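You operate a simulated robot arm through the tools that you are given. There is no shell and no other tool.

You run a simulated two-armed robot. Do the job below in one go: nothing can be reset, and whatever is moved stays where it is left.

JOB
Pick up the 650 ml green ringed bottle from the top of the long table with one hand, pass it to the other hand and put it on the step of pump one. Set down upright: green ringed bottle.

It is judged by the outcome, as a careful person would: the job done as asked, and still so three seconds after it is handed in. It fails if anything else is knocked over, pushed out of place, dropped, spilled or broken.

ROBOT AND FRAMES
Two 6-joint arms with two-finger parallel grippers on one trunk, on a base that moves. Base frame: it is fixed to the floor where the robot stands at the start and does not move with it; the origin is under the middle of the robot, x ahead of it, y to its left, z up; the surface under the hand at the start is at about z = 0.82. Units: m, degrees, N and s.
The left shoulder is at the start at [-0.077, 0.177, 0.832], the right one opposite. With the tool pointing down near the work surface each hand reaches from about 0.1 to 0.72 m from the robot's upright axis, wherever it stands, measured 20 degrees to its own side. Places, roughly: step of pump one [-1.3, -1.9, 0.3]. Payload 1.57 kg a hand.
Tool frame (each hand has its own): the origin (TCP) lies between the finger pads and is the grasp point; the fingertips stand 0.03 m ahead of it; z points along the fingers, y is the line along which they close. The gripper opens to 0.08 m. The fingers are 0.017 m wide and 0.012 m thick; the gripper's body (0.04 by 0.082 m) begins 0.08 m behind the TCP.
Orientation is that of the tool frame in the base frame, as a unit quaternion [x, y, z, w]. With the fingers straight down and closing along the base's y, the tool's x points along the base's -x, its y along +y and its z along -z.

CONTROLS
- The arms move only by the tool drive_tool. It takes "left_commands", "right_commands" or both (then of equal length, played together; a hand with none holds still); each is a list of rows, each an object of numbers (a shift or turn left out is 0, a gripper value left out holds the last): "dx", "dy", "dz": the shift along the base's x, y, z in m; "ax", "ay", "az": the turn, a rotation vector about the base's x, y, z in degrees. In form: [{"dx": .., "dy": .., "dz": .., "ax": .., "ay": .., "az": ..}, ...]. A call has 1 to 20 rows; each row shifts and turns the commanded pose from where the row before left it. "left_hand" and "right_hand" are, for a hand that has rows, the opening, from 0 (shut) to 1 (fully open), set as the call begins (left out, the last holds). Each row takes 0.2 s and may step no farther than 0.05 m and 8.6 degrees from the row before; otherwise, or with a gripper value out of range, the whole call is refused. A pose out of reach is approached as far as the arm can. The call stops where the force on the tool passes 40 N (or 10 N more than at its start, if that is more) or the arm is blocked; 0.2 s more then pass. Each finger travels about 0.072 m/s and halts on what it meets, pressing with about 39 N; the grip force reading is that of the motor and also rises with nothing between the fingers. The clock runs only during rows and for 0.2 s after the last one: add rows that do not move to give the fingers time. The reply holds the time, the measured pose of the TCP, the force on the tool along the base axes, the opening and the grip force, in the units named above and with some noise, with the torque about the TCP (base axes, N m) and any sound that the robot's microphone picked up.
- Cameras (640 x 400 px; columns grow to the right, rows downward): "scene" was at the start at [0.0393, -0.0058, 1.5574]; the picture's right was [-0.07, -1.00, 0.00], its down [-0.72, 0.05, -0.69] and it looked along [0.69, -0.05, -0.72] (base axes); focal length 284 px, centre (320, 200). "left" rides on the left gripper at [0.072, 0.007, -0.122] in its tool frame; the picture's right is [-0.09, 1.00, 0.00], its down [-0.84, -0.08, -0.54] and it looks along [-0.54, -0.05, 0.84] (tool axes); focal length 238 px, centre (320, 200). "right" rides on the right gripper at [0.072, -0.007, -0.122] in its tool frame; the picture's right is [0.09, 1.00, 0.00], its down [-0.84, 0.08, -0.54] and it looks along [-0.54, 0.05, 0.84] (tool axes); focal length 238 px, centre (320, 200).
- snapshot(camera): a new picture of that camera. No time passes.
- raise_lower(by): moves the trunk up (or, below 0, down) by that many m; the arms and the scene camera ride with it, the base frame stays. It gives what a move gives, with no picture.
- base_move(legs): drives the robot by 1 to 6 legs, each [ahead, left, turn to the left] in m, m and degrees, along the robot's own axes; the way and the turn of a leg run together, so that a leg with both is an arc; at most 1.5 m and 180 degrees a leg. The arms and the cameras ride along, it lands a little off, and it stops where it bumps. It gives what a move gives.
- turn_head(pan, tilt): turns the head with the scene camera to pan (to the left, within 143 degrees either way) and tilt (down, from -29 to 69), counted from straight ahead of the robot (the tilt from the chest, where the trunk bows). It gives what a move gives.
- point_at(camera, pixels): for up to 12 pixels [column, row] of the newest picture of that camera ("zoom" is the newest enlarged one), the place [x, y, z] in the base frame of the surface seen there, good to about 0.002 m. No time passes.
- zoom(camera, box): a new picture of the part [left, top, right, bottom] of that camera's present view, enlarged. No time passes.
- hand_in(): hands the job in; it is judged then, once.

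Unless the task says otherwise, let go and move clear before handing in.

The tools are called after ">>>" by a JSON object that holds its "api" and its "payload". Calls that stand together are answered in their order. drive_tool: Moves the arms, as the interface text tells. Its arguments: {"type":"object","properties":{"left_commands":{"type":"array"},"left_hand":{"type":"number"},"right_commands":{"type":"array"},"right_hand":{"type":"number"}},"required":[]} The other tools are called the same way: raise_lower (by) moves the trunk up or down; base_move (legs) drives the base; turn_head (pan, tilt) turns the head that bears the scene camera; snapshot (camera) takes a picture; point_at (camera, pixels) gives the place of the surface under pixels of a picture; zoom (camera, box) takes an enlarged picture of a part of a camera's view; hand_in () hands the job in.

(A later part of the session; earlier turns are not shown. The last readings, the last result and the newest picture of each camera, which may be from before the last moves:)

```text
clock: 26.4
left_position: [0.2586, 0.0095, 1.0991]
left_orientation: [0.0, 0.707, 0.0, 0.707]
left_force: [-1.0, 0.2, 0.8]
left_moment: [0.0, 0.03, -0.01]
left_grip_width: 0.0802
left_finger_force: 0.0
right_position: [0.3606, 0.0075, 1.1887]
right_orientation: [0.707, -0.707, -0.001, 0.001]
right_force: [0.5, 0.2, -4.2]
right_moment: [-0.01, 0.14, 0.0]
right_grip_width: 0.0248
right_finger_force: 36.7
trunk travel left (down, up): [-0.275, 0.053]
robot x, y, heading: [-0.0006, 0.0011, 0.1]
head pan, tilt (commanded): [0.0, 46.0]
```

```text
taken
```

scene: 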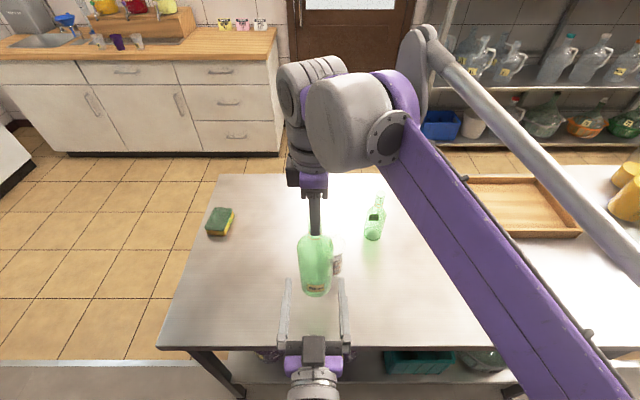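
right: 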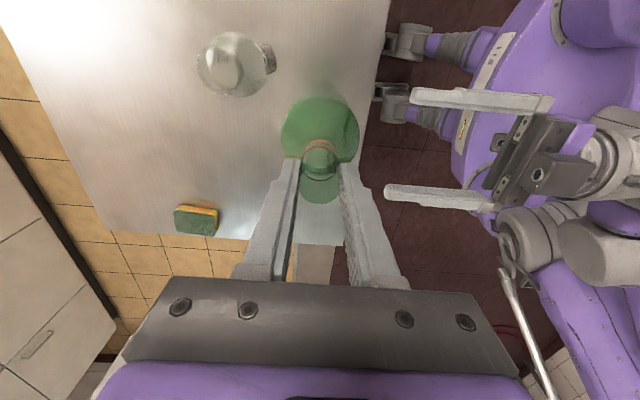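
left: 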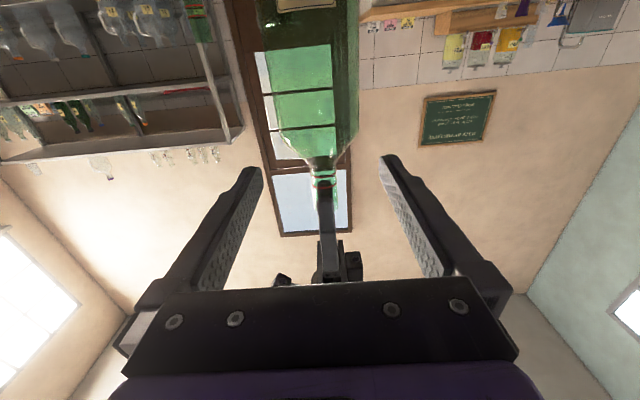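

The bottle follows and the right force now reads -4.2 N. I check that the bottle hangs upright, without tilt along x, by reading points up its body at zoom scale.

>>> {"api": "zoom", "payload": {"camera": "scene", "box": [270, 200, 370, 310]}}

>>> {"api": "point_at", "payload": {"camera": "scene", "pixels": [[316, 240], [316, 245], [316, 250], [316, 255], [316, 260], [316, 265], [316, 270], [316, 275], [316, 280], [316, 285], [316, 290], [316, 295]]}}

>>> {"api": "point_at", "payload": {"camera": "left", "pixels": [[270, 20], [300, 20], [350, 20], [275, 100], [310, 100], [350, 100], [310, 60], [310, 130], [280, 60], [350, 60], [320, 140], [320, 110]]}}

```text
3.64 times, centred on (320, 255) of scene
```

zoom: 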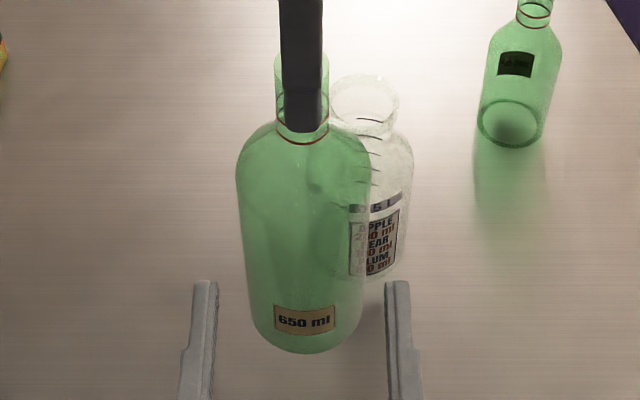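

```text
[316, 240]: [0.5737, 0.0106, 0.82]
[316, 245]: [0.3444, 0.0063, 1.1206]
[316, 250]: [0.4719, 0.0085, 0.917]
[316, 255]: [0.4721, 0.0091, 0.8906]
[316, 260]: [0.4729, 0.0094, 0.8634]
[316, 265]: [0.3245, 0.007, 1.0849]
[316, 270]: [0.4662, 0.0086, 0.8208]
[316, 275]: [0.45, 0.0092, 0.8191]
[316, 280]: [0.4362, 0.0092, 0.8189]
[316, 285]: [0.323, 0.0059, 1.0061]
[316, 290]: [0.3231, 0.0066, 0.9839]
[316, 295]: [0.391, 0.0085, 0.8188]
```

```text
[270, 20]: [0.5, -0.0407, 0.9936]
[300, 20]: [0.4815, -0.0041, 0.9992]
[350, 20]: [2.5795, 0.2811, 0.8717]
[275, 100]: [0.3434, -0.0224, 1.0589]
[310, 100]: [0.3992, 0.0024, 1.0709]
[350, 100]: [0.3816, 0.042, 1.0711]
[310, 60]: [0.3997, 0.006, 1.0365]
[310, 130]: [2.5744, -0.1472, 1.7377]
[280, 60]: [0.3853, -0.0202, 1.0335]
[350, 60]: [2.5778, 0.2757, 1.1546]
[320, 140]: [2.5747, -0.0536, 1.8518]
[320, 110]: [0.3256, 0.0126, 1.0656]
```

The bottle's front wall reads x 0.323 to 0.324 from z 0.98 to 1.085, so it hangs upright. I will tuck the left hand out to its own side and carry the bottle a little to the right.

>>> {"api": "drive_tool", "payload": {"left_commands": [{"dy": 0.03, "dz": 0.005}, {"dy": 0.03, "dz": 0.005}, {"dy": 0.03, "dz": 0.005}, {"dy": 0.03, "dz": 0.005, "ay": 8.18}, {"dy": 0.03, "dz": 0.005, "ay": 8.18}, {"dy": 0.03, "dz": 0.005, "ay": 8.18}, {"dy": 0.03, "dz": 0.005, "ay": 8.18}, {"dx": 0.005, "ay": 8.18}, {"dx": 0.005, "ay": 8.18}, {"dx": 0.005, "ay": 8.18}, {"dx": 0.005, "ay": 8.18}, {"dx": 0.005, "ay": 8.18}, {"dx": 0.005, "ay": 8.18}, {"dx": 0.005, "ay": 8.18}, {}], "right_commands": [{}, {}, {"dy": -0.005}, {"dy": -0.01}, {"dy": -0.015}, {"dy": -0.015}, {"dy": -0.015}, {"dy": -0.015}, {"dy": -0.015}, {"dy": -0.015}, {"dy": -0.015}, {"dy": -0.015}, {"dy": -0.01}, {"dy": -0.005}, {}]}}

>>> {"api": "snapshot", "payload": {"camera": "scene"}}

>>> {"api": "turn_head", "payload": {"pan": -80, "tilt": 35}}

>>> {"api": "snapshot", "payload": {"camera": "scene"}}

```text
clock: 29.6
left_position: [0.3532, 0.1732, 1.1108]
left_orientation: [0.0, 1.0, -0.001, -0.001]
left_force: [-0.2, 0.6, 0.1]
left_moment: [0.01, -0.01, -0.02]
left_grip_width: 0.08
left_finger_force: 0.1
left hand out of reach, approached as far as the arm can: row 3, 4, 5, 6
right_position: [0.3602, -0.1411, 1.1892]
right_orientation: [0.707, -0.707, 0.0, 0.0]
right_force: [0.6, -0.1, -3.8]
right_moment: [0.03, -0.1, -0.01]
right_grip_width: 0.0253
right_finger_force: 36.2
trunk travel left (down, up): [-0.275, 0.053]
robot x, y, heading: [0.0023, -0.0003, 0.1]
head pan, tilt (commanded): [0.0, 46.0]
```

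```text
taken
```

scene: 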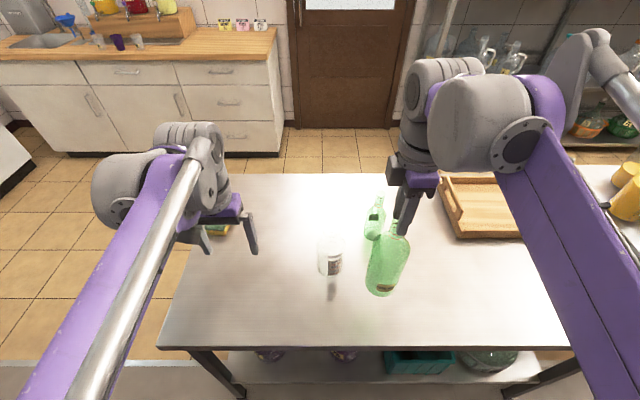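

```text
clock: 31.1
left_position: [0.354, 0.1722, 1.1114]
left_orientation: [0.0, 1.0, 0.0, 0.0]
left_force: [0.3, 0.0, 0.1]
left_moment: [0.0, 0.0, -0.06]
left_grip_width: 0.0801
left_finger_force: 0.2
right_position: [0.3625, -0.1411, 1.1889]
right_orientation: [0.707, -0.707, -0.001, -0.001]
right_force: [-0.1, -0.9, -3.3]
right_moment: [0.01, 0.07, 0.0]
right_grip_width: 0.025
right_finger_force: 36.5
trunk travel left (down, up): [-0.275, 0.053]
robot x, y, heading: [-0.0009, 0.0007, 0.1]
head pan, tilt (commanded): [-80.0, 35.0]
```

```text
taken
```

scene: 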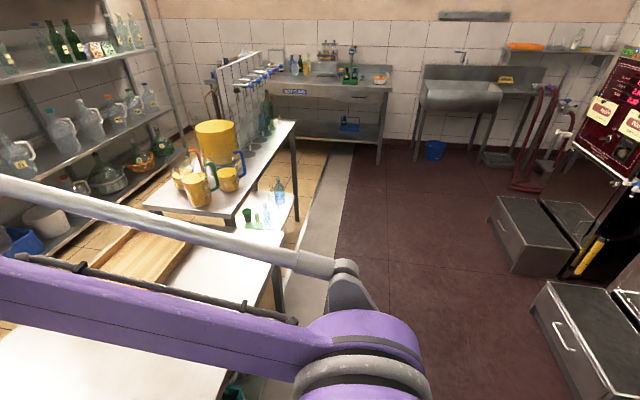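

A second table with jugs stands to the right, with clear dark floor between it and the pumps. I measure the aisle: table corners, pump steps, sink and bucket.

>>> {"api": "point_at", "payload": {"camera": "scene", "pixels": [[295, 122], [236, 215], [298, 175], [272, 255], [282, 315], [430, 150], [500, 200], [515, 270], [532, 292], [385, 150], [545, 230], [520, 188]]}}

>>> {"api": "zoom", "payload": {"camera": "scene", "box": [440, 50, 640, 330]}}

```text
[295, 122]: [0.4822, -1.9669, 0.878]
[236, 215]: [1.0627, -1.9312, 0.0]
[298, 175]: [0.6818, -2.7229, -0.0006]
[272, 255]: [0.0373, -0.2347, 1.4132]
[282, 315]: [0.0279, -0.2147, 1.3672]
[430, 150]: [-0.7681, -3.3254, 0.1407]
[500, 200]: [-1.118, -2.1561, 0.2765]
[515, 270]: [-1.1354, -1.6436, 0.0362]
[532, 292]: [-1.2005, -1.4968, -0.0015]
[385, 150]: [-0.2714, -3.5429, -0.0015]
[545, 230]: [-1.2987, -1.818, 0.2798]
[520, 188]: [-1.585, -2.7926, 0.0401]
```

```text
1.43 times, centred on (540, 190) of scene
```

zoom: 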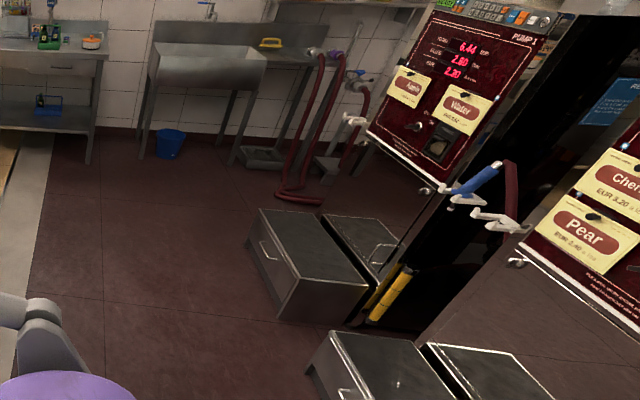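

The aisle is open: tables sit at x above about 0.25 and the pump steps at x below -1.11. I back off 0.45 m and turn right 90 degrees, carrying the bottle.

>>> {"api": "base_move", "payload": {"legs": [[-0.45, 0, 0], [0, 0, -90]]}}

>>> {"api": "turn_head", "payload": {"pan": 0, "tilt": 35}}

>>> {"api": "snapshot", "payload": {"camera": "scene"}}

>>> {"api": "snapshot", "payload": {"camera": "right"}}

```text
clock: 37.7
left_position: [-0.2838, -0.352, 1.1129]
left_orientation: [0.703, 0.711, 0.0, 0.0]
left_force: [-0.1, 0.4, 0.9]
left_moment: [-0.02, 0.0, 0.02]
left_grip_width: 0.08
left_finger_force: 0.0
right_position: [-0.5989, -0.3643, 1.1892]
right_orientation: [-0.007, 1.0, 0.001, 0.0]
right_force: [-0.3, -0.2, -3.6]
right_moment: [0.05, 0.0, -0.03]
right_grip_width: 0.0252
right_finger_force: 37.0
trunk travel left (down, up): [-0.275, 0.053]
robot x, y, heading: [-0.4626, 0.0014, -89.4]
head pan, tilt (commanded): [-80.0, 35.0]
```

```text
clock: 39.2
left_position: [-0.2833, -0.3521, 1.1131]
left_orientation: [0.703, 0.712, 0.0, 0.0]
left_force: [-0.2, 0.0, 0.3]
left_moment: [-0.02, 0.0, 0.03]
left_grip_width: 0.08
left_finger_force: 0.0
right_position: [-0.5973, -0.3641, 1.188]
right_orientation: [-0.005, 1.0, -0.001, 0.0]
right_force: [-0.7, 0.3, -3.3]
right_moment: [-0.07, 0.02, -0.06]
right_grip_width: 0.025
right_finger_force: 36.2
trunk travel left (down, up): [-0.275, 0.053]
robot x, y, heading: [-0.4649, -0.0013, -89.4]
head pan, tilt (commanded): [0.0, 35.0]
```

```text
taken
```

scene: 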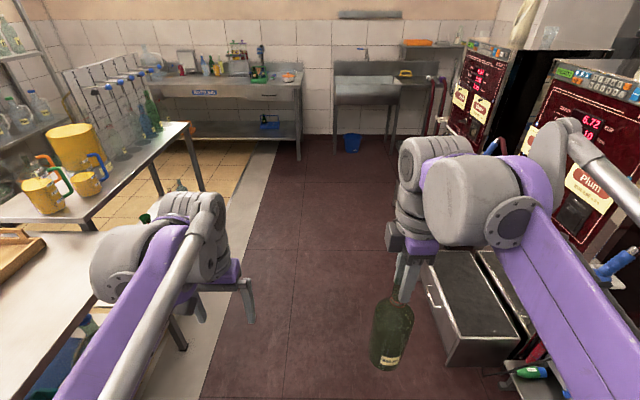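

```text
taken
```

right: 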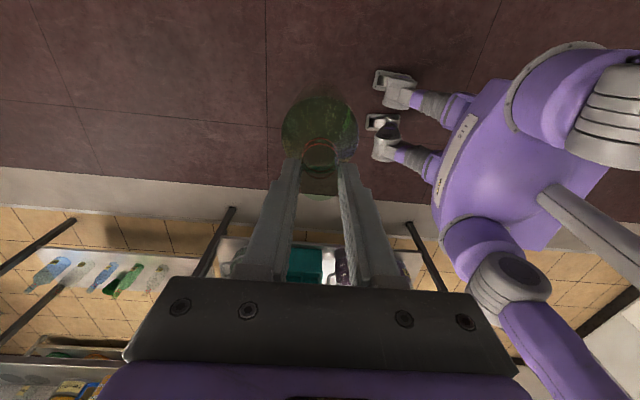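

The bottle hangs steady at (392, 335) and the aisle ahead is free. I check how far the robot's own feet reach, at right picture pixels (380, 78) and (372, 122), for clearance to the step later.

>>> {"api": "point_at", "payload": {"camera": "right", "pixels": [[380, 78], [372, 122], [378, 150], [400, 95], [430, 100], [300, 60]]}}

>>> {"api": "base_move", "payload": {"legs": [[1.2, 0, 0]]}}

>>> {"api": "snapshot", "payload": {"camera": "scene"}}

```text
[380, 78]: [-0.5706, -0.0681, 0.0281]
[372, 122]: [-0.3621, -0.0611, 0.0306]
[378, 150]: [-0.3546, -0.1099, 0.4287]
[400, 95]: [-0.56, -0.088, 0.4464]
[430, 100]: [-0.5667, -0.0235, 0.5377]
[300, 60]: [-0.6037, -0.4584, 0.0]
```

```text
clock: 45.4
left_position: [-0.2658, -1.56, 1.1134]
left_orientation: [0.702, 0.713, 0.0, 0.0]
left_force: [-0.3, -0.6, 0.1]
left_moment: [-0.02, -0.01, 0.02]
left_grip_width: 0.0799
left_finger_force: 0.1
right_position: [-0.5801, -1.5727, 1.1897]
right_orientation: [-0.009, 1.0, 0.0, 0.001]
right_force: [-0.9, -0.4, -3.3]
right_moment: [0.03, 0.0, 0.0]
right_grip_width: 0.0248
right_finger_force: 36.5
trunk travel left (down, up): [-0.275, 0.053]
robot x, y, heading: [-0.4462, -1.2081, -89.2]
head pan, tilt (commanded): [0.0, 35.0]
```

```text
taken
```

scene: 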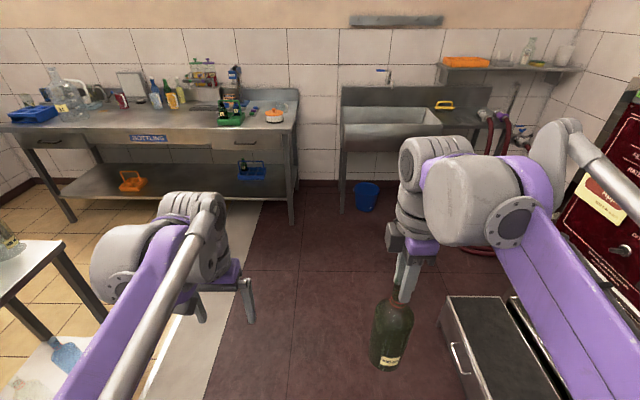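

The aisle ahead stays clear; the robot is at (-0.446, -1.208) and its feet reach only about 0.11 m ahead. I go 0.82 m on and turn right 90 degrees to face pump one.

>>> {"api": "base_move", "payload": {"legs": [[0.82, 0, 0], [0, 0, -90]]}}

>>> {"api": "turn_head", "payload": {"pan": 0, "tilt": 45}}

>>> {"api": "snapshot", "payload": {"camera": "scene"}}

>>> {"api": "snapshot", "payload": {"camera": "left"}}

```text
clock: 53.5
left_position: [-0.7862, -2.2062, 1.1123]
left_orientation: [1.0, 0.007, 0.0, 0.0]
left_force: [0.2, -0.4, 0.0]
left_moment: [0.02, -0.02, -0.01]
left_grip_width: 0.0801
left_finger_force: 0.1
right_position: [-0.7982, -1.8916, 1.1885]
right_orientation: [0.702, 0.712, -0.001, 0.0]
right_force: [0.2, 0.2, -3.5]
right_moment: [0.0, -0.04, 0.02]
right_grip_width: 0.025
right_finger_force: 37.0
trunk travel left (down, up): [-0.275, 0.053]
robot x, y, heading: [-0.4349, -2.0254, -179.0]
head pan, tilt (commanded): [0.0, 35.0]
```

```text
clock: 54.3
left_position: [-0.7851, -2.2059, 1.1112]
left_orientation: [1.0, 0.007, 0.0, 0.001]
left_force: [0.3, -0.1, -0.7]
left_moment: [0.03, -0.01, -0.02]
left_grip_width: 0.0801
left_finger_force: 0.0
right_position: [-0.7972, -1.8922, 1.1883]
right_orientation: [0.701, 0.713, -0.001, 0.0]
right_force: [-0.4, 0.4, -2.9]
right_moment: [0.0, 0.04, -0.01]
right_grip_width: 0.0251
right_finger_force: 36.7
trunk travel left (down, up): [-0.275, 0.053]
robot x, y, heading: [-0.4327, -2.0293, -179.2]
head pan, tilt (commanded): [0.0, 45.0]
```

```text
taken
```

scene: 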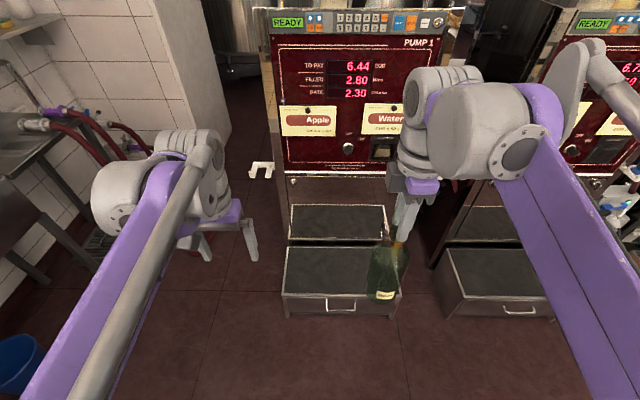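

```text
taken
```

left: 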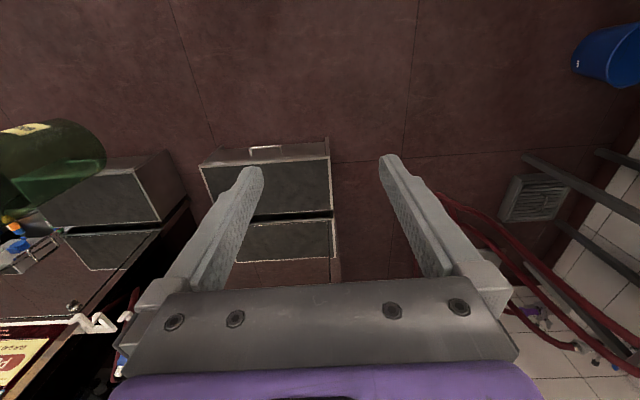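

The panel reads "PUMP 1" at (418, 42), and its step top is at about (335, 270). I measure the step's edges and the things that stick out around it.

>>> {"api": "zoom", "payload": {"camera": "scene", "box": [240, 150, 440, 330]}}

>>> {"api": "point_at", "payload": {"camera": "scene", "pixels": [[292, 290], [370, 292], [288, 252], [365, 250], [330, 270], [300, 270], [350, 280], [335, 225], [262, 168], [335, 292], [300, 130], [345, 305]]}}

```text
2.22 times, centred on (340, 240) of scene
```

zoom: 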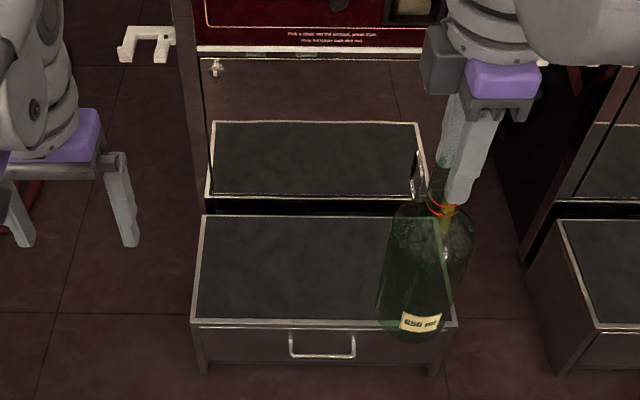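

```text
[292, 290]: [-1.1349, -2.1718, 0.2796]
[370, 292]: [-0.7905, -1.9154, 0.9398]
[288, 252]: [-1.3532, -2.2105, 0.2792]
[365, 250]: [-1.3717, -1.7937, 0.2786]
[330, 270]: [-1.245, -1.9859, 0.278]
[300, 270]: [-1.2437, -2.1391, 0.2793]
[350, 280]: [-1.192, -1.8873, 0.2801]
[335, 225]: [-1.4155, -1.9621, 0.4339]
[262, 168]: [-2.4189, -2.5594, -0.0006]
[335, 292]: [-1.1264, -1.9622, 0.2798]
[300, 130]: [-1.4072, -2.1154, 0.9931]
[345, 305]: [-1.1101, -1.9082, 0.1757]
```

The step top is flat at z 0.28, from x about -1.12 to -1.375 and y -2.2 to about -1.64. I check the bottle's bottom height and how far the right wrist sticks out beyond the hand, to keep clear of the pump face at x -1.41.

>>> {"api": "zoom", "payload": {"camera": "scene", "box": [345, 200, 445, 310]}}

>>> {"api": "point_at", "payload": {"camera": "zoom", "pixels": [[245, 330], [245, 345], [245, 360], [240, 300], [250, 250], [255, 200], [262, 155], [262, 165], [180, 300], [330, 250], [245, 355], [290, 345]]}}

>>> {"api": "point_at", "payload": {"camera": "scene", "pixels": [[415, 85], [440, 75], [470, 75], [405, 130], [410, 160], [425, 110], [470, 150], [530, 90], [580, 60], [395, 170], [420, 190], [450, 130]]}}

```text
3.64 times, centred on (395, 255) of scene
```

zoom: 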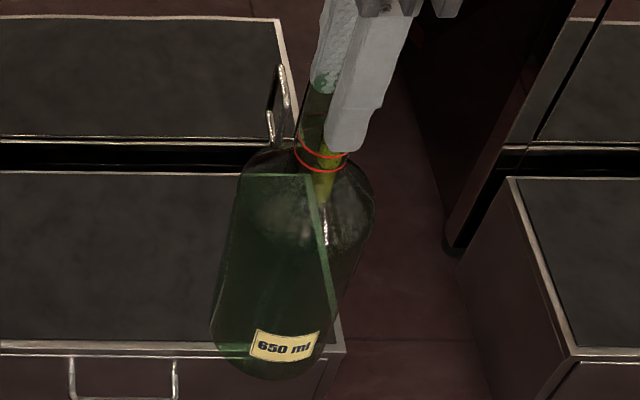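

```text
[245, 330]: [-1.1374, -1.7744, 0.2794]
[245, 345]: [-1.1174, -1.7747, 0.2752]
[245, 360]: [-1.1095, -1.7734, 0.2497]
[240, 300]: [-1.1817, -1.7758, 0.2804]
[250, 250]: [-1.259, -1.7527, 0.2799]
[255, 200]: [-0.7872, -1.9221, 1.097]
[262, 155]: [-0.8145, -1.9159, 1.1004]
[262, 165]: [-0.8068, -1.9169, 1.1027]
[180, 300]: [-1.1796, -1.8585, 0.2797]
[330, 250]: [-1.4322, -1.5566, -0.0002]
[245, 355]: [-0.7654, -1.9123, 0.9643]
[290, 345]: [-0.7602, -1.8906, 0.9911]
```

```text
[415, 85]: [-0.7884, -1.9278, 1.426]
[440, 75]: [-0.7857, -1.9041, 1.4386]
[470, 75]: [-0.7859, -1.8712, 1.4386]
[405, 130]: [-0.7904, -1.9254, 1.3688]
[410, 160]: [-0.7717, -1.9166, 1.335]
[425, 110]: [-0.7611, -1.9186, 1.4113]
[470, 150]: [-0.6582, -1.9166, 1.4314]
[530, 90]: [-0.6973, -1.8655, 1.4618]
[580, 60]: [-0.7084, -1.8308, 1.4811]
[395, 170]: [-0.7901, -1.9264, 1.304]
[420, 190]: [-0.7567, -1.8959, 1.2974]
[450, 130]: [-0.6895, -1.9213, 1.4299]
```

The label centre reads z 0.99, so the bottle's base is about 0.244 m below the TCP, and the wrist sticks out only a few centimetres past the hand. I lower the trunk fully first, with everything still clear of the pump.

>>> {"api": "raise_lower", "payload": {"by": -0.27}}

>>> {"api": "snapshot", "payload": {"camera": "scene"}}

>>> {"api": "snapshot", "payload": {"camera": "right"}}

```text
clock: 57.0
left_position: [-0.7863, -2.2066, 0.842]
left_orientation: [1.0, 0.007, -0.001, 0.0]
left_force: [0.9, 0.0, 0.5]
left_moment: [0.01, -0.01, 0.02]
left_grip_width: 0.0797
left_finger_force: 0.1
right_position: [-0.7978, -1.8914, 0.9183]
right_orientation: [0.702, 0.712, 0.0, 0.0]
right_force: [0.6, 0.3, -3.8]
right_moment: [-0.02, -0.01, -0.01]
right_grip_width: 0.0248
right_finger_force: 36.9
trunk travel left (down, up): [-0.005, 0.323]
robot x, y, heading: [-0.4318, -2.03, -179.5]
head pan, tilt (commanded): [0.0, 45.0]
```

```text
taken
```

scene: 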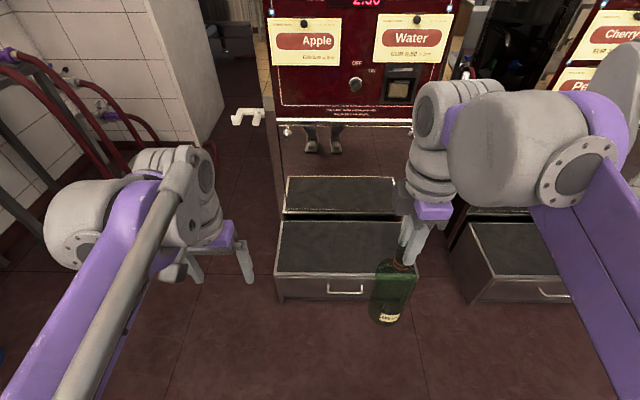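

```text
taken
```

right: 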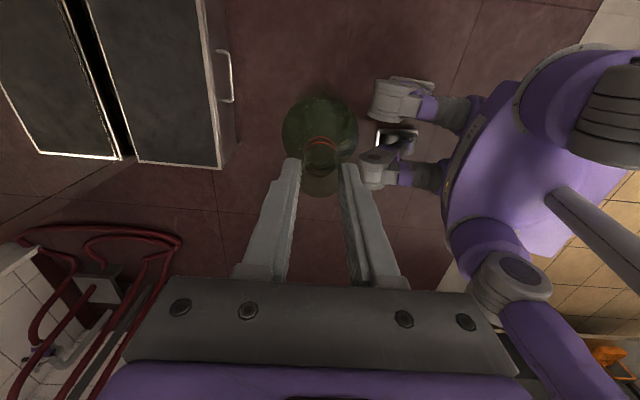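

The trunk is down and the bottle hangs at (388, 300) in front of the step. I check how far the knees, right picture (378, 95) and (368, 165), now stick out.

>>> {"api": "point_at", "payload": {"camera": "right", "pixels": [[378, 95], [372, 110], [368, 165], [364, 180], [225, 165], [125, 160], [215, 150], [140, 150], [100, 70]]}}

```text
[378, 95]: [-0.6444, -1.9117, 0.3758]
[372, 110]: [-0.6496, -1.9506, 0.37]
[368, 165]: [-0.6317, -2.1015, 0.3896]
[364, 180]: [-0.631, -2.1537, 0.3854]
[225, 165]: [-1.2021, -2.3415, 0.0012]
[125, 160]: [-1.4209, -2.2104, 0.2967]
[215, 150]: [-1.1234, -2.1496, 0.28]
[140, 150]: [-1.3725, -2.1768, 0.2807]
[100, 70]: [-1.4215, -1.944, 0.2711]
```

Knees reach x -0.65, so 0.28 m forward leaves about 0.18 m to the step. I drive that slowly with the bottle's base at about z 0.675.

>>> {"api": "base_move", "payload": {"legs": [[0.28, 0, 0]]}}

>>> {"api": "turn_head", "payload": {"pan": -8, "tilt": 55}}

>>> {"api": "snapshot", "payload": {"camera": "scene"}}

>>> {"api": "snapshot", "payload": {"camera": "right"}}

>>> {"api": "snapshot", "payload": {"camera": "left"}}

```text
clock: 59.0
left_position: [-1.0676, -2.2094, 0.8426]
left_orientation: [1.0, 0.007, 0.0, 0.0]
left_force: [-0.3, 0.3, -0.6]
left_moment: [0.0, 0.01, 0.01]
left_grip_width: 0.0798
left_finger_force: 0.2
right_position: [-1.0786, -1.8976, 0.9177]
right_orientation: [0.701, 0.713, 0.0, 0.0]
right_force: [0.6, -0.4, -3.0]
right_moment: [-0.01, -0.04, -0.01]
right_grip_width: 0.0249
right_finger_force: 37.0
trunk travel left (down, up): [-0.005, 0.323]
robot x, y, heading: [-0.7134, -2.0308, -178.9]
head pan, tilt (commanded): [0.0, 45.0]
```

```text
clock: 59.7
left_position: [-1.0657, -2.2088, 0.8427]
left_orientation: [1.0, 0.009, 0.0, 0.0]
left_force: [-0.3, 0.1, 0.3]
left_moment: [-0.01, 0.0, 0.03]
left_grip_width: 0.08
left_finger_force: 0.2
right_position: [-1.0786, -1.8966, 0.9187]
right_orientation: [0.701, 0.713, 0.0, 0.001]
right_force: [0.3, -0.2, -3.8]
right_moment: [-0.01, 0.01, 0.01]
right_grip_width: 0.025
right_finger_force: 36.2
trunk travel left (down, up): [-0.005, 0.323]
robot x, y, heading: [-0.7115, -2.0318, -179.1]
head pan, tilt (commanded): [-8.0, 55.0]
```

```text
taken
```

scene: 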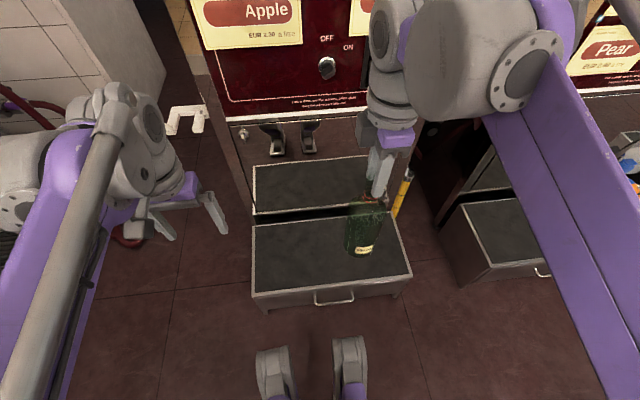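

```text
taken
```

right: 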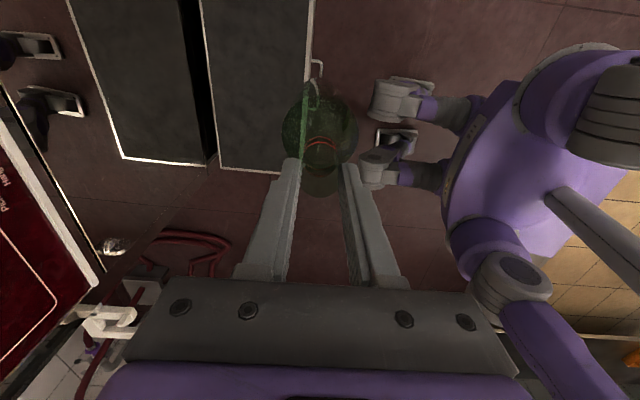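

```text
taken
```

left: 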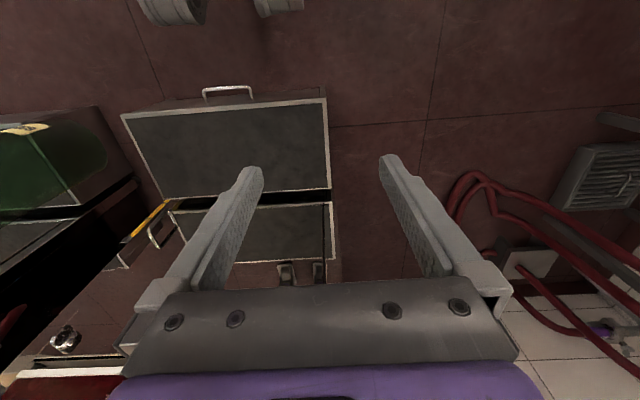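

The step lies below at (330, 255) and the bottle is at (363, 230), over its front edge. I check the pump panel's projecting parts near the wrist's path before moving in.

>>> {"api": "point_at", "payload": {"camera": "scene", "pixels": [[327, 68], [243, 133], [300, 105], [340, 95], [355, 20], [280, 140], [187, 118], [405, 195], [373, 20], [400, 160], [400, 275], [258, 290]]}}

>>> {"api": "point_at", "payload": {"camera": "right", "pixels": [[115, 245], [80, 230], [100, 320], [60, 260], [130, 315]]}}

```text
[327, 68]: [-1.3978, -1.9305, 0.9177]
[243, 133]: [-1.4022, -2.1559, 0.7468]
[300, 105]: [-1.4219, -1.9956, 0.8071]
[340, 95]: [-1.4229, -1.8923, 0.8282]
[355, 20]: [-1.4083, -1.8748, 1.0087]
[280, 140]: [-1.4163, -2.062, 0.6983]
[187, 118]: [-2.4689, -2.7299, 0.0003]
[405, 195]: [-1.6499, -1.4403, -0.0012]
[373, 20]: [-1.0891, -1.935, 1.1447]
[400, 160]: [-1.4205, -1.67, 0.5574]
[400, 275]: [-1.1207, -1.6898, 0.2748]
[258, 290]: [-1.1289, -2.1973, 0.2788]
```

```text
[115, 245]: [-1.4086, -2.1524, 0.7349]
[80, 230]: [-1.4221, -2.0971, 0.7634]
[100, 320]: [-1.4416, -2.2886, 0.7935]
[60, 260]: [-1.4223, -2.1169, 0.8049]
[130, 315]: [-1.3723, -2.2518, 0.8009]
```

The pump face and knobs lie at x -1.40 or beyond, and the step spans y -2.20 to -1.69, so (-1.24, -1.92) is a safe spot. I carry the bottle over it at the present height.

>>> {"api": "drive_tool", "payload": {"right_commands": [{"dx": -0.01}, {"dx": -0.02}, {"dx": -0.02, "dy": -0.005}, {"dx": -0.025, "dy": -0.005}, {"dx": -0.025, "dy": -0.005}, {"dx": -0.025, "dy": -0.005}, {"dx": -0.02, "dy": -0.003}, {"dx": -0.015}, {}]}}

>>> {"api": "snapshot", "payload": {"camera": "scene"}}

>>> {"api": "snapshot", "payload": {"camera": "right"}}

```text
clock: 61.7
left_position: [-1.0665, -2.2109, 0.8429]
left_orientation: [1.0, 0.008, 0.0, -0.001]
left_force: [-0.4, 0.8, -0.5]
left_moment: [-0.01, -0.04, 0.02]
left_grip_width: 0.08
left_finger_force: 0.1
right_position: [-1.237, -1.9178, 0.9182]
right_orientation: [0.702, 0.713, 0.0, 0.0]
right_force: [-0.2, -0.5, -3.7]
right_moment: [-0.02, 0.04, 0.01]
right_grip_width: 0.025
right_finger_force: 36.6
trunk travel left (down, up): [-0.005, 0.323]
robot x, y, heading: [-0.7172, -2.0319, -179.0]
head pan, tilt (commanded): [-8.0, 55.0]
```

```text
taken
```

scene: 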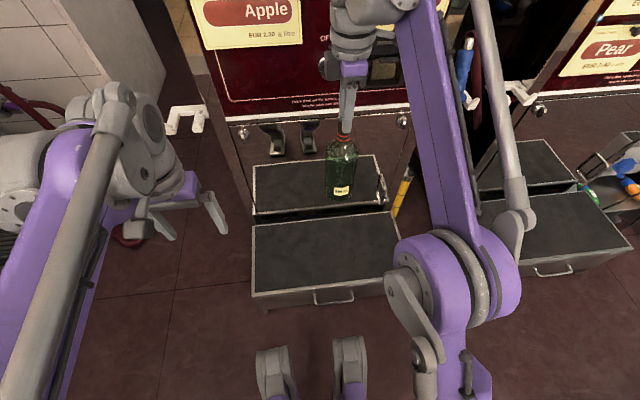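

```text
taken
```

right: 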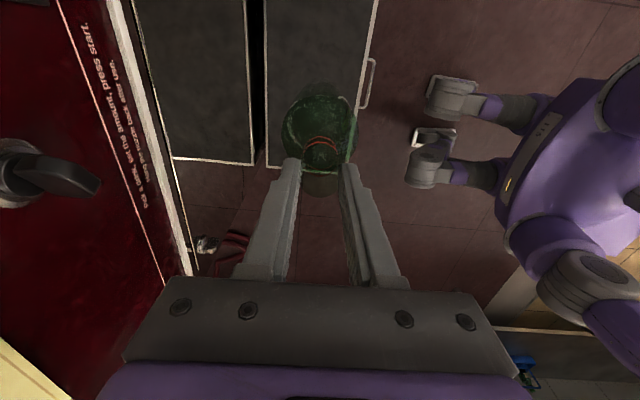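

The bottle now appears at (341, 170) and its TCP is at (-1.237, -1.918). The forearm passes near the blue nozzle at (465, 60) in the picture, so I check how far apart they really are.

>>> {"api": "point_at", "payload": {"camera": "scene", "pixels": [[465, 65], [472, 100], [420, 60], [440, 110], [455, 160], [485, 60], [400, 20], [520, 90], [510, 150], [450, 250], [345, 40], [380, 70]]}}

```text
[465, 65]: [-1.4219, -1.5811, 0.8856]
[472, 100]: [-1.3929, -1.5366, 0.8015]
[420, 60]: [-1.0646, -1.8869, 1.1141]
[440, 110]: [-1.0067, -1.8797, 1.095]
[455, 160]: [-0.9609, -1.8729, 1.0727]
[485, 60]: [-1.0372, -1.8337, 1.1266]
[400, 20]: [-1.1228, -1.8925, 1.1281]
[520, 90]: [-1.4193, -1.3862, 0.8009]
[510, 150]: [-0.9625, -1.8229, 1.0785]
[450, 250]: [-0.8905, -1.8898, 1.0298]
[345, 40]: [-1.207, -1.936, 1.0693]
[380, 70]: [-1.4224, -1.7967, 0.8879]
```

The nozzle is about 0.25 m to the side of the arm, so it is safe. I lower the bottle 0.2 m and look.

>>> {"api": "drive_tool", "payload": {"right_commands": [{"dz": -0.015}, {"dz": -0.025}, {"dz": -0.025}, {"dz": -0.025}, {"dz": -0.025}, {"dz": -0.025}, {"dz": -0.025}, {"dz": -0.02}, {"dz": -0.015}, {}]}}

>>> {"api": "snapshot", "payload": {"camera": "scene"}}

>>> {"api": "snapshot", "payload": {"camera": "right"}}

```text
clock: 63.9
left_position: [-1.066, -2.2108, 0.8426]
left_orientation: [1.0, 0.007, 0.0, 0.0]
left_force: [0.5, -0.9, -0.9]
left_moment: [0.04, -0.02, -0.01]
left_grip_width: 0.0798
left_finger_force: 0.0
right_position: [-1.2378, -1.9193, 0.7173]
right_orientation: [0.701, 0.713, 0.0, 0.0]
right_force: [1.2, 0.1, -3.1]
right_moment: [0.0, -0.05, 0.0]
right_grip_width: 0.0246
right_finger_force: 36.8
trunk travel left (down, up): [-0.005, 0.323]
robot x, y, heading: [-0.7159, -2.034, -178.8]
head pan, tilt (commanded): [-8.0, 55.0]
```

```text
taken
```

scene: 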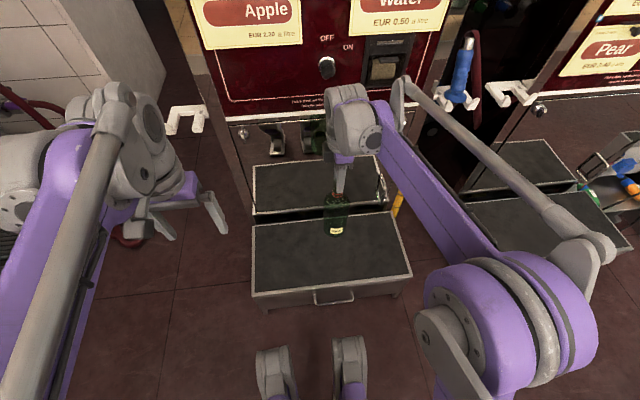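

```text
taken
```

right: 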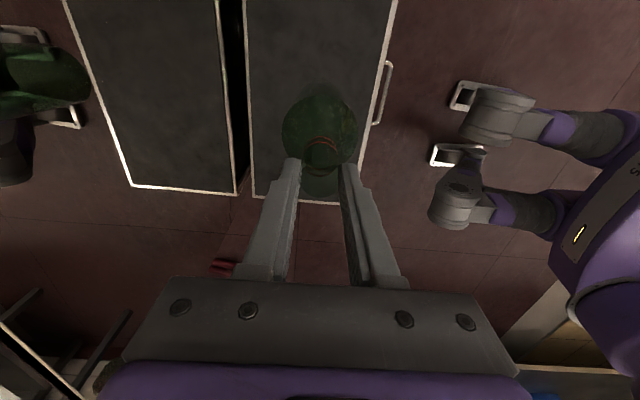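

All is clear and the bottle comes down over the middle of the step, seen at (336, 215). I lower 0.165 m more, stopping about 3 cm above contact.

>>> {"api": "drive_tool", "payload": {"right_commands": [{"dz": -0.015}, {"dz": -0.025}, {"dz": -0.025}, {"dz": -0.025}, {"dz": -0.025}, {"dz": -0.02}, {"dz": -0.015}, {"dz": -0.01}, {}]}}

>>> {"api": "snapshot", "payload": {"camera": "scene"}}

>>> {"api": "zoom", "payload": {"camera": "scene", "box": [260, 140, 420, 310]}}

>>> {"api": "snapshot", "payload": {"camera": "right"}}

```text
clock: 65.9
left_position: [-1.0657, -2.2108, 0.8435]
left_orientation: [1.0, 0.008, 0.0, 0.0]
left_force: [0.2, 0.3, 0.1]
left_moment: [-0.02, 0.0, -0.03]
left_grip_width: 0.0799
left_finger_force: 0.1
right_position: [-1.2373, -1.9186, 0.557]
right_orientation: [0.701, 0.713, -0.001, 0.0]
right_force: [0.1, -0.6, -3.5]
right_moment: [0.02, -0.01, -0.03]
right_grip_width: 0.0251
right_finger_force: 36.6
trunk travel left (down, up): [-0.005, 0.323]
robot x, y, heading: [-0.7138, -2.0319, -179.0]
head pan, tilt (commanded): [-8.0, 55.0]
```

```text
taken
```

scene: 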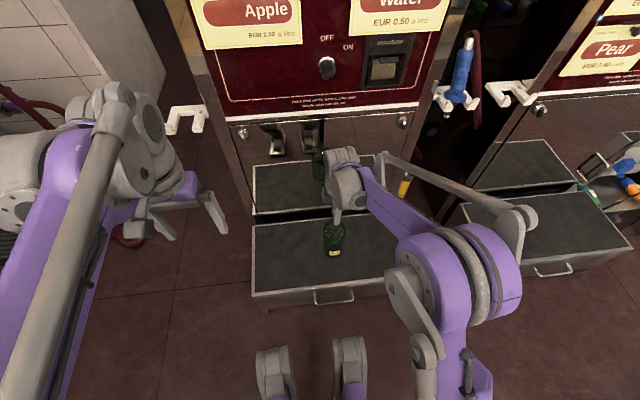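

```text
2.35 times, centred on (340, 225) of scene
```

zoom: 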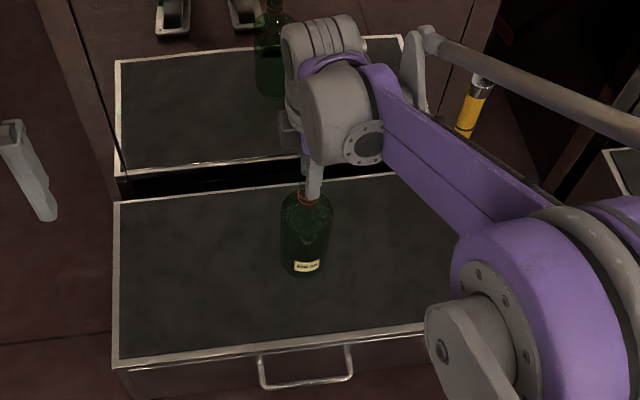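

```text
taken
```

right: 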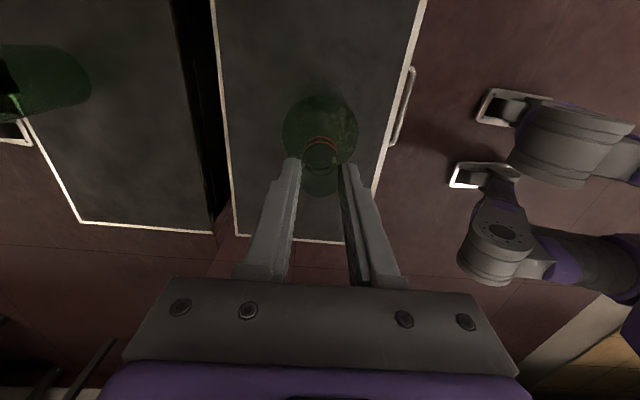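

The bottle is over the step with about 3 cm left. I read the label height at (335, 252) to foresee contact, then go down in small steps.

>>> {"api": "point_at", "payload": {"camera": "zoom", "pixels": [[307, 266], [300, 275], [305, 250], [290, 230], [320, 230], [300, 300]]}}

>>> {"api": "drive_tool", "payload": {"right_commands": [{"dz": -0.006}, {"dz": -0.006}, {"dz": -0.005}, {"dz": -0.004}, {}]}}

```text
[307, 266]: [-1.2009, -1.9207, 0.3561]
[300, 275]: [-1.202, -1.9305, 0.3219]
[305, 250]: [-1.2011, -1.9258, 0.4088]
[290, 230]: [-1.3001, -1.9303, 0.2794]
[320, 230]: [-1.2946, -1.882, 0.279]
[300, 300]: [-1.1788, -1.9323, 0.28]
```

```text
clock: 67.1
left_position: [-1.0657, -2.2092, 0.8436]
left_orientation: [1.0, 0.008, 0.0, -0.001]
left_force: [0.7, 0.2, -1.0]
left_moment: [0.0, 0.01, 0.02]
left_grip_width: 0.0799
left_finger_force: 0.0
right_position: [-1.2375, -1.9191, 0.538]
right_orientation: [0.702, 0.713, 0.0, -0.001]
right_force: [0.3, -0.2, -3.2]
right_moment: [-0.02, 0.02, 0.0]
right_grip_width: 0.0251
right_finger_force: 36.7
trunk travel left (down, up): [-0.005, 0.323]
robot x, y, heading: [-0.7148, -2.0327, -179.1]
head pan, tilt (commanded): [-8.0, 55.0]
```

Still hanging freely at TCP 0.538, force -3.2 N, and the wall is vertical at x -1.201. I go down in 2 mm steps, watching the force.

>>> {"api": "drive_tool", "payload": {"right_commands": [{"dz": -0.002}, {"dz": -0.002}, {"dz": -0.002}, {}]}}

```text
clock: 68.1
left_position: [-1.0667, -2.2108, 0.8425]
left_orientation: [1.0, 0.007, 0.0, 0.0]
left_force: [-0.1, -0.1, -0.7]
left_moment: [0.02, -0.03, 0.02]
left_grip_width: 0.0802
left_finger_force: 0.1
right_position: [-1.2379, -1.9204, 0.5327]
right_orientation: [0.702, 0.713, -0.001, 0.0]
right_force: [-0.4, -0.4, -3.4]
right_moment: [-0.01, 0.03, 0.0]
right_grip_width: 0.0253
right_finger_force: 36.7
trunk travel left (down, up): [-0.005, 0.323]
robot x, y, heading: [-0.7176, -2.03, -178.9]
head pan, tilt (commanded): [-8.0, 55.0]
```

No contact yet at 0.533, force still -3.4 N. I go on by 2 mm steps.

>>> {"api": "drive_tool", "payload": {"right_commands": [{"dz": -0.002}, {"dz": -0.002}, {}]}}

```text
clock: 68.9
left_position: [-1.0648, -2.2105, 0.843]
left_orientation: [1.0, 0.008, 0.0, 0.0]
left_force: [-0.2, 0.1, -0.5]
left_moment: [0.0, 0.03, 0.01]
left_grip_width: 0.08
left_finger_force: 0.0
right_position: [-1.2376, -1.9202, 0.5288]
right_orientation: [0.702, 0.713, -0.001, -0.001]
right_force: [-2.4, -0.8, 23.5]
right_moment: [-0.18, -0.22, 0.05]
right_grip_width: 0.0252
right_finger_force: 36.4
trunk travel left (down, up): [-0.005, 0.323]
robot x, y, heading: [-0.7143, -2.0344, -179.2]
head pan, tilt (commanded): [-8.0, 55.0]
```

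Contact is made: the force rose to +23.5 N at TCP 0.529. I ease up 1.5 mm to take off the pressing load before letting go.

>>> {"api": "drive_tool", "payload": {"right_commands": [{"dz": 0.0015}, {}]}}

```text
clock: 69.5
left_position: [-1.0654, -2.2101, 0.842]
left_orientation: [1.0, 0.008, 0.0, 0.0]
left_force: [-0.3, 0.4, 0.3]
left_moment: [0.01, 0.0, -0.03]
left_grip_width: 0.0801
left_finger_force: 0.1
right_position: [-1.237, -1.9202, 0.5303]
right_orientation: [0.702, 0.712, 0.0, 0.0]
right_force: [-1.6, -2.7, 7.6]
right_moment: [-0.42, 0.32, 0.01]
right_grip_width: 0.025
right_finger_force: 36.8
trunk travel left (down, up): [-0.005, 0.323]
robot x, y, heading: [-0.716, -2.0324, -179.2]
head pan, tilt (commanded): [-8.0, 55.0]
```

The press is down to 7.6 N. I check with a zoom that the bottle stands upright on the mat before opening.

>>> {"api": "drive_tool", "payload": {"right_commands": [{"dz": 0.0005}, {}]}}

>>> {"api": "zoom", "payload": {"camera": "scene", "box": [290, 180, 390, 290]}}

>>> {"api": "snapshot", "payload": {"camera": "right"}}

>>> {"api": "snapshot", "payload": {"camera": "left"}}

```text
clock: 70.1
left_position: [-1.0657, -2.2097, 0.843]
left_orientation: [1.0, 0.008, 0.0, 0.0]
left_force: [0.4, -0.5, -0.1]
left_moment: [-0.01, -0.01, 0.02]
left_grip_width: 0.0799
left_finger_force: 0.2
right_position: [-1.2373, -1.9172, 0.5283]
right_orientation: [0.701, 0.713, 0.0, 0.0]
right_force: [-0.5, -0.5, -2.0]
right_moment: [-0.17, 0.07, -0.01]
right_grip_width: 0.025
right_finger_force: 36.5
trunk travel left (down, up): [-0.005, 0.323]
robot x, y, heading: [-0.7157, -2.0294, -179.1]
head pan, tilt (commanded): [-8.0, 55.0]
```

```text
3.64 times, centred on (340, 235) of scene
```

zoom: 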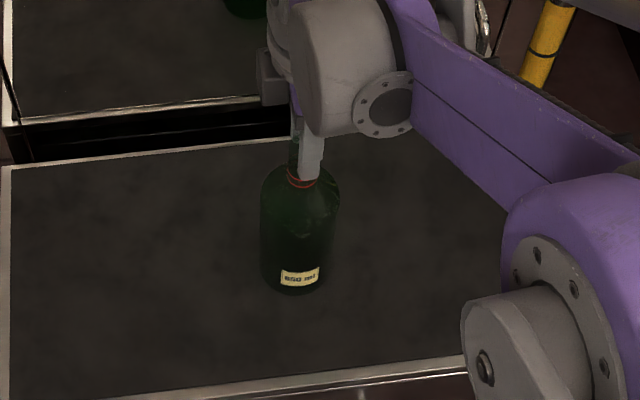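

```text
taken
```

right: 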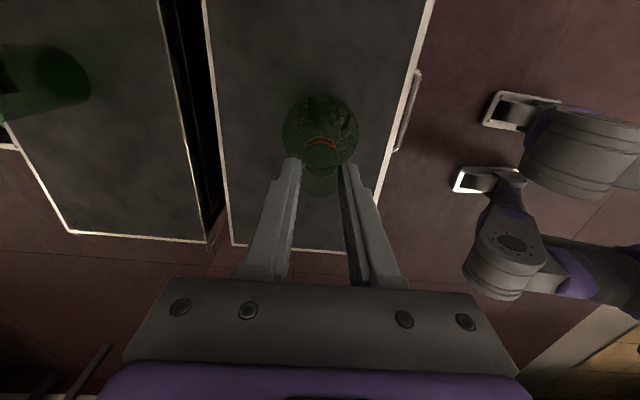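

```text
taken
```

left: 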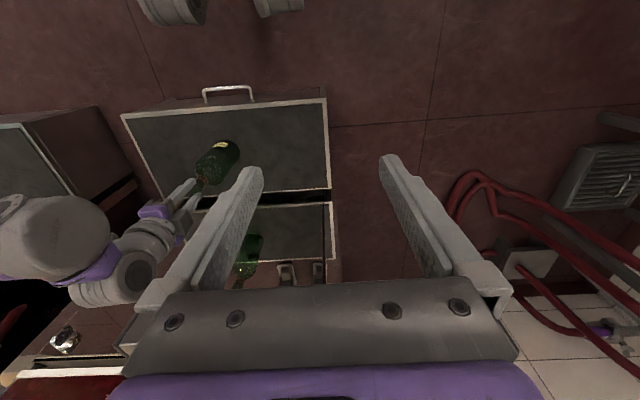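

The bottle stands upright on the middle of the step with its load nearly all taken by the mat (-2.0 N left in the hand). I open the right hand.

>>> {"api": "drive_tool", "payload": {"right_commands": [{}, {}, {}, {}, {}], "right_hand": 1}}

>>> {"api": "snapshot", "payload": {"camera": "right"}}

>>> {"api": "zoom", "payload": {"camera": "scene", "box": [290, 180, 390, 290]}}

```text
clock: 71.3
left_position: [-1.0657, -2.2101, 0.8437]
left_orientation: [1.0, 0.008, 0.0, 0.0]
left_force: [-0.2, 0.4, -1.3]
left_moment: [-0.01, 0.01, -0.01]
left_grip_width: 0.0802
left_finger_force: 0.1
right_position: [-1.2393, -1.918, 0.5296]
right_orientation: [0.702, 0.712, 0.0, 0.0]
right_force: [0.2, 0.5, 0.6]
right_moment: [0.01, 0.0, 0.0]
right_grip_width: 0.08
right_finger_force: 0.0
trunk travel left (down, up): [-0.005, 0.323]
robot x, y, heading: [-0.7152, -2.0307, -179.3]
head pan, tilt (commanded): [-8.0, 55.0]
```

```text
taken
```

right: 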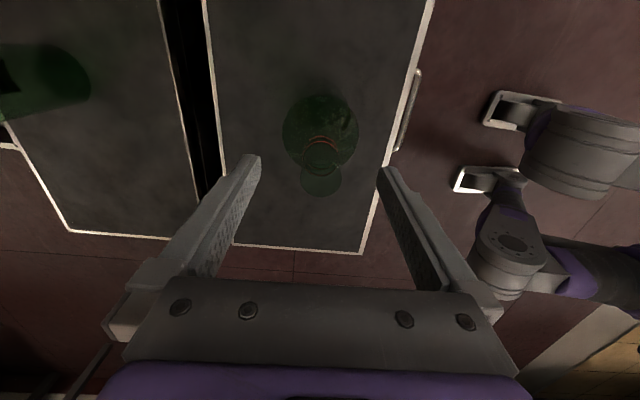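

```text
3.64 times, centred on (340, 235) of scene
```

zoom: 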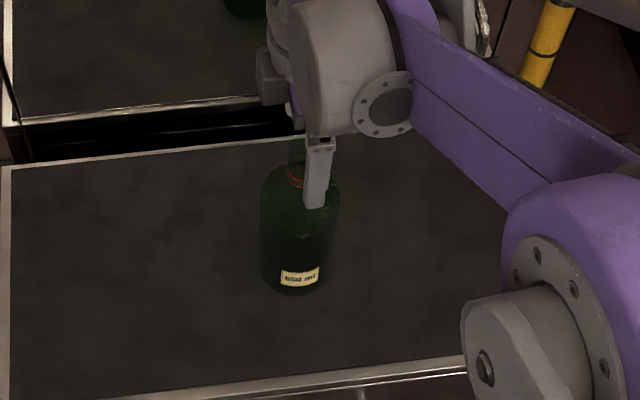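

The fingers are fully open and the bottle stands still, its neck at (320, 158) between them. I raise the right hand straight up along the same way.

>>> {"api": "drive_tool", "payload": {"right_commands": [{"dz": 0.01}, {"dz": 0.015}, {"dz": 0.02}, {"dz": 0.025}, {"dz": 0.025}, {"dz": 0.025}, {"dz": 0.025}, {"dz": 0.025}, {"dz": 0.025}, {"dz": 0.025}, {"dz": 0.025}, {"dz": 0.025}, {}], "right_hand": 1}}

>>> {"api": "snapshot", "payload": {"camera": "scene"}}

>>> {"api": "snapshot", "payload": {"camera": "right"}}

```text
clock: 74.1
left_position: [-1.0645, -2.2101, 0.8428]
left_orientation: [1.0, 0.008, 0.0, 0.0]
left_force: [0.7, -0.3, -0.6]
left_moment: [-0.03, -0.01, 0.01]
left_grip_width: 0.0801
left_finger_force: 0.1
right_position: [-1.2384, -1.9202, 0.8008]
right_orientation: [0.702, 0.712, 0.0, 0.0]
right_force: [0.7, 0.1, 0.7]
right_moment: [-0.01, 0.0, 0.03]
right_grip_width: 0.0799
right_finger_force: 0.0
trunk travel left (down, up): [-0.005, 0.323]
robot x, y, heading: [-0.7134, -2.0357, -179.0]
head pan, tilt (commanded): [-8.0, 55.0]
```

```text
taken
```

scene: 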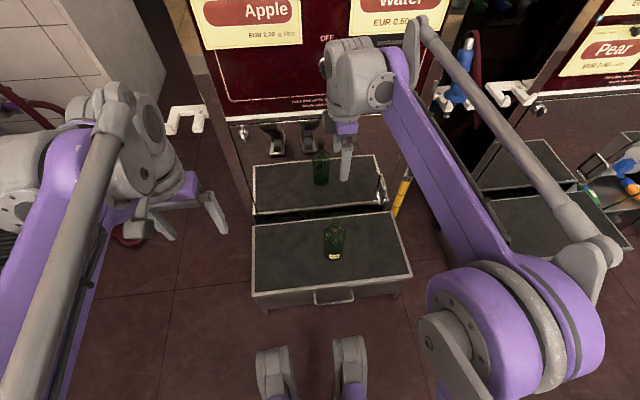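

```text
taken
```

right: 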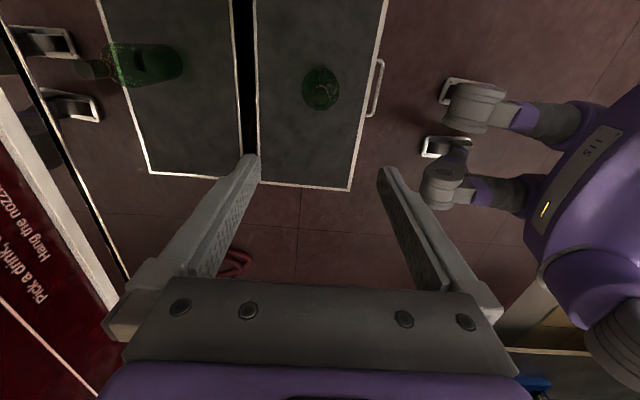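

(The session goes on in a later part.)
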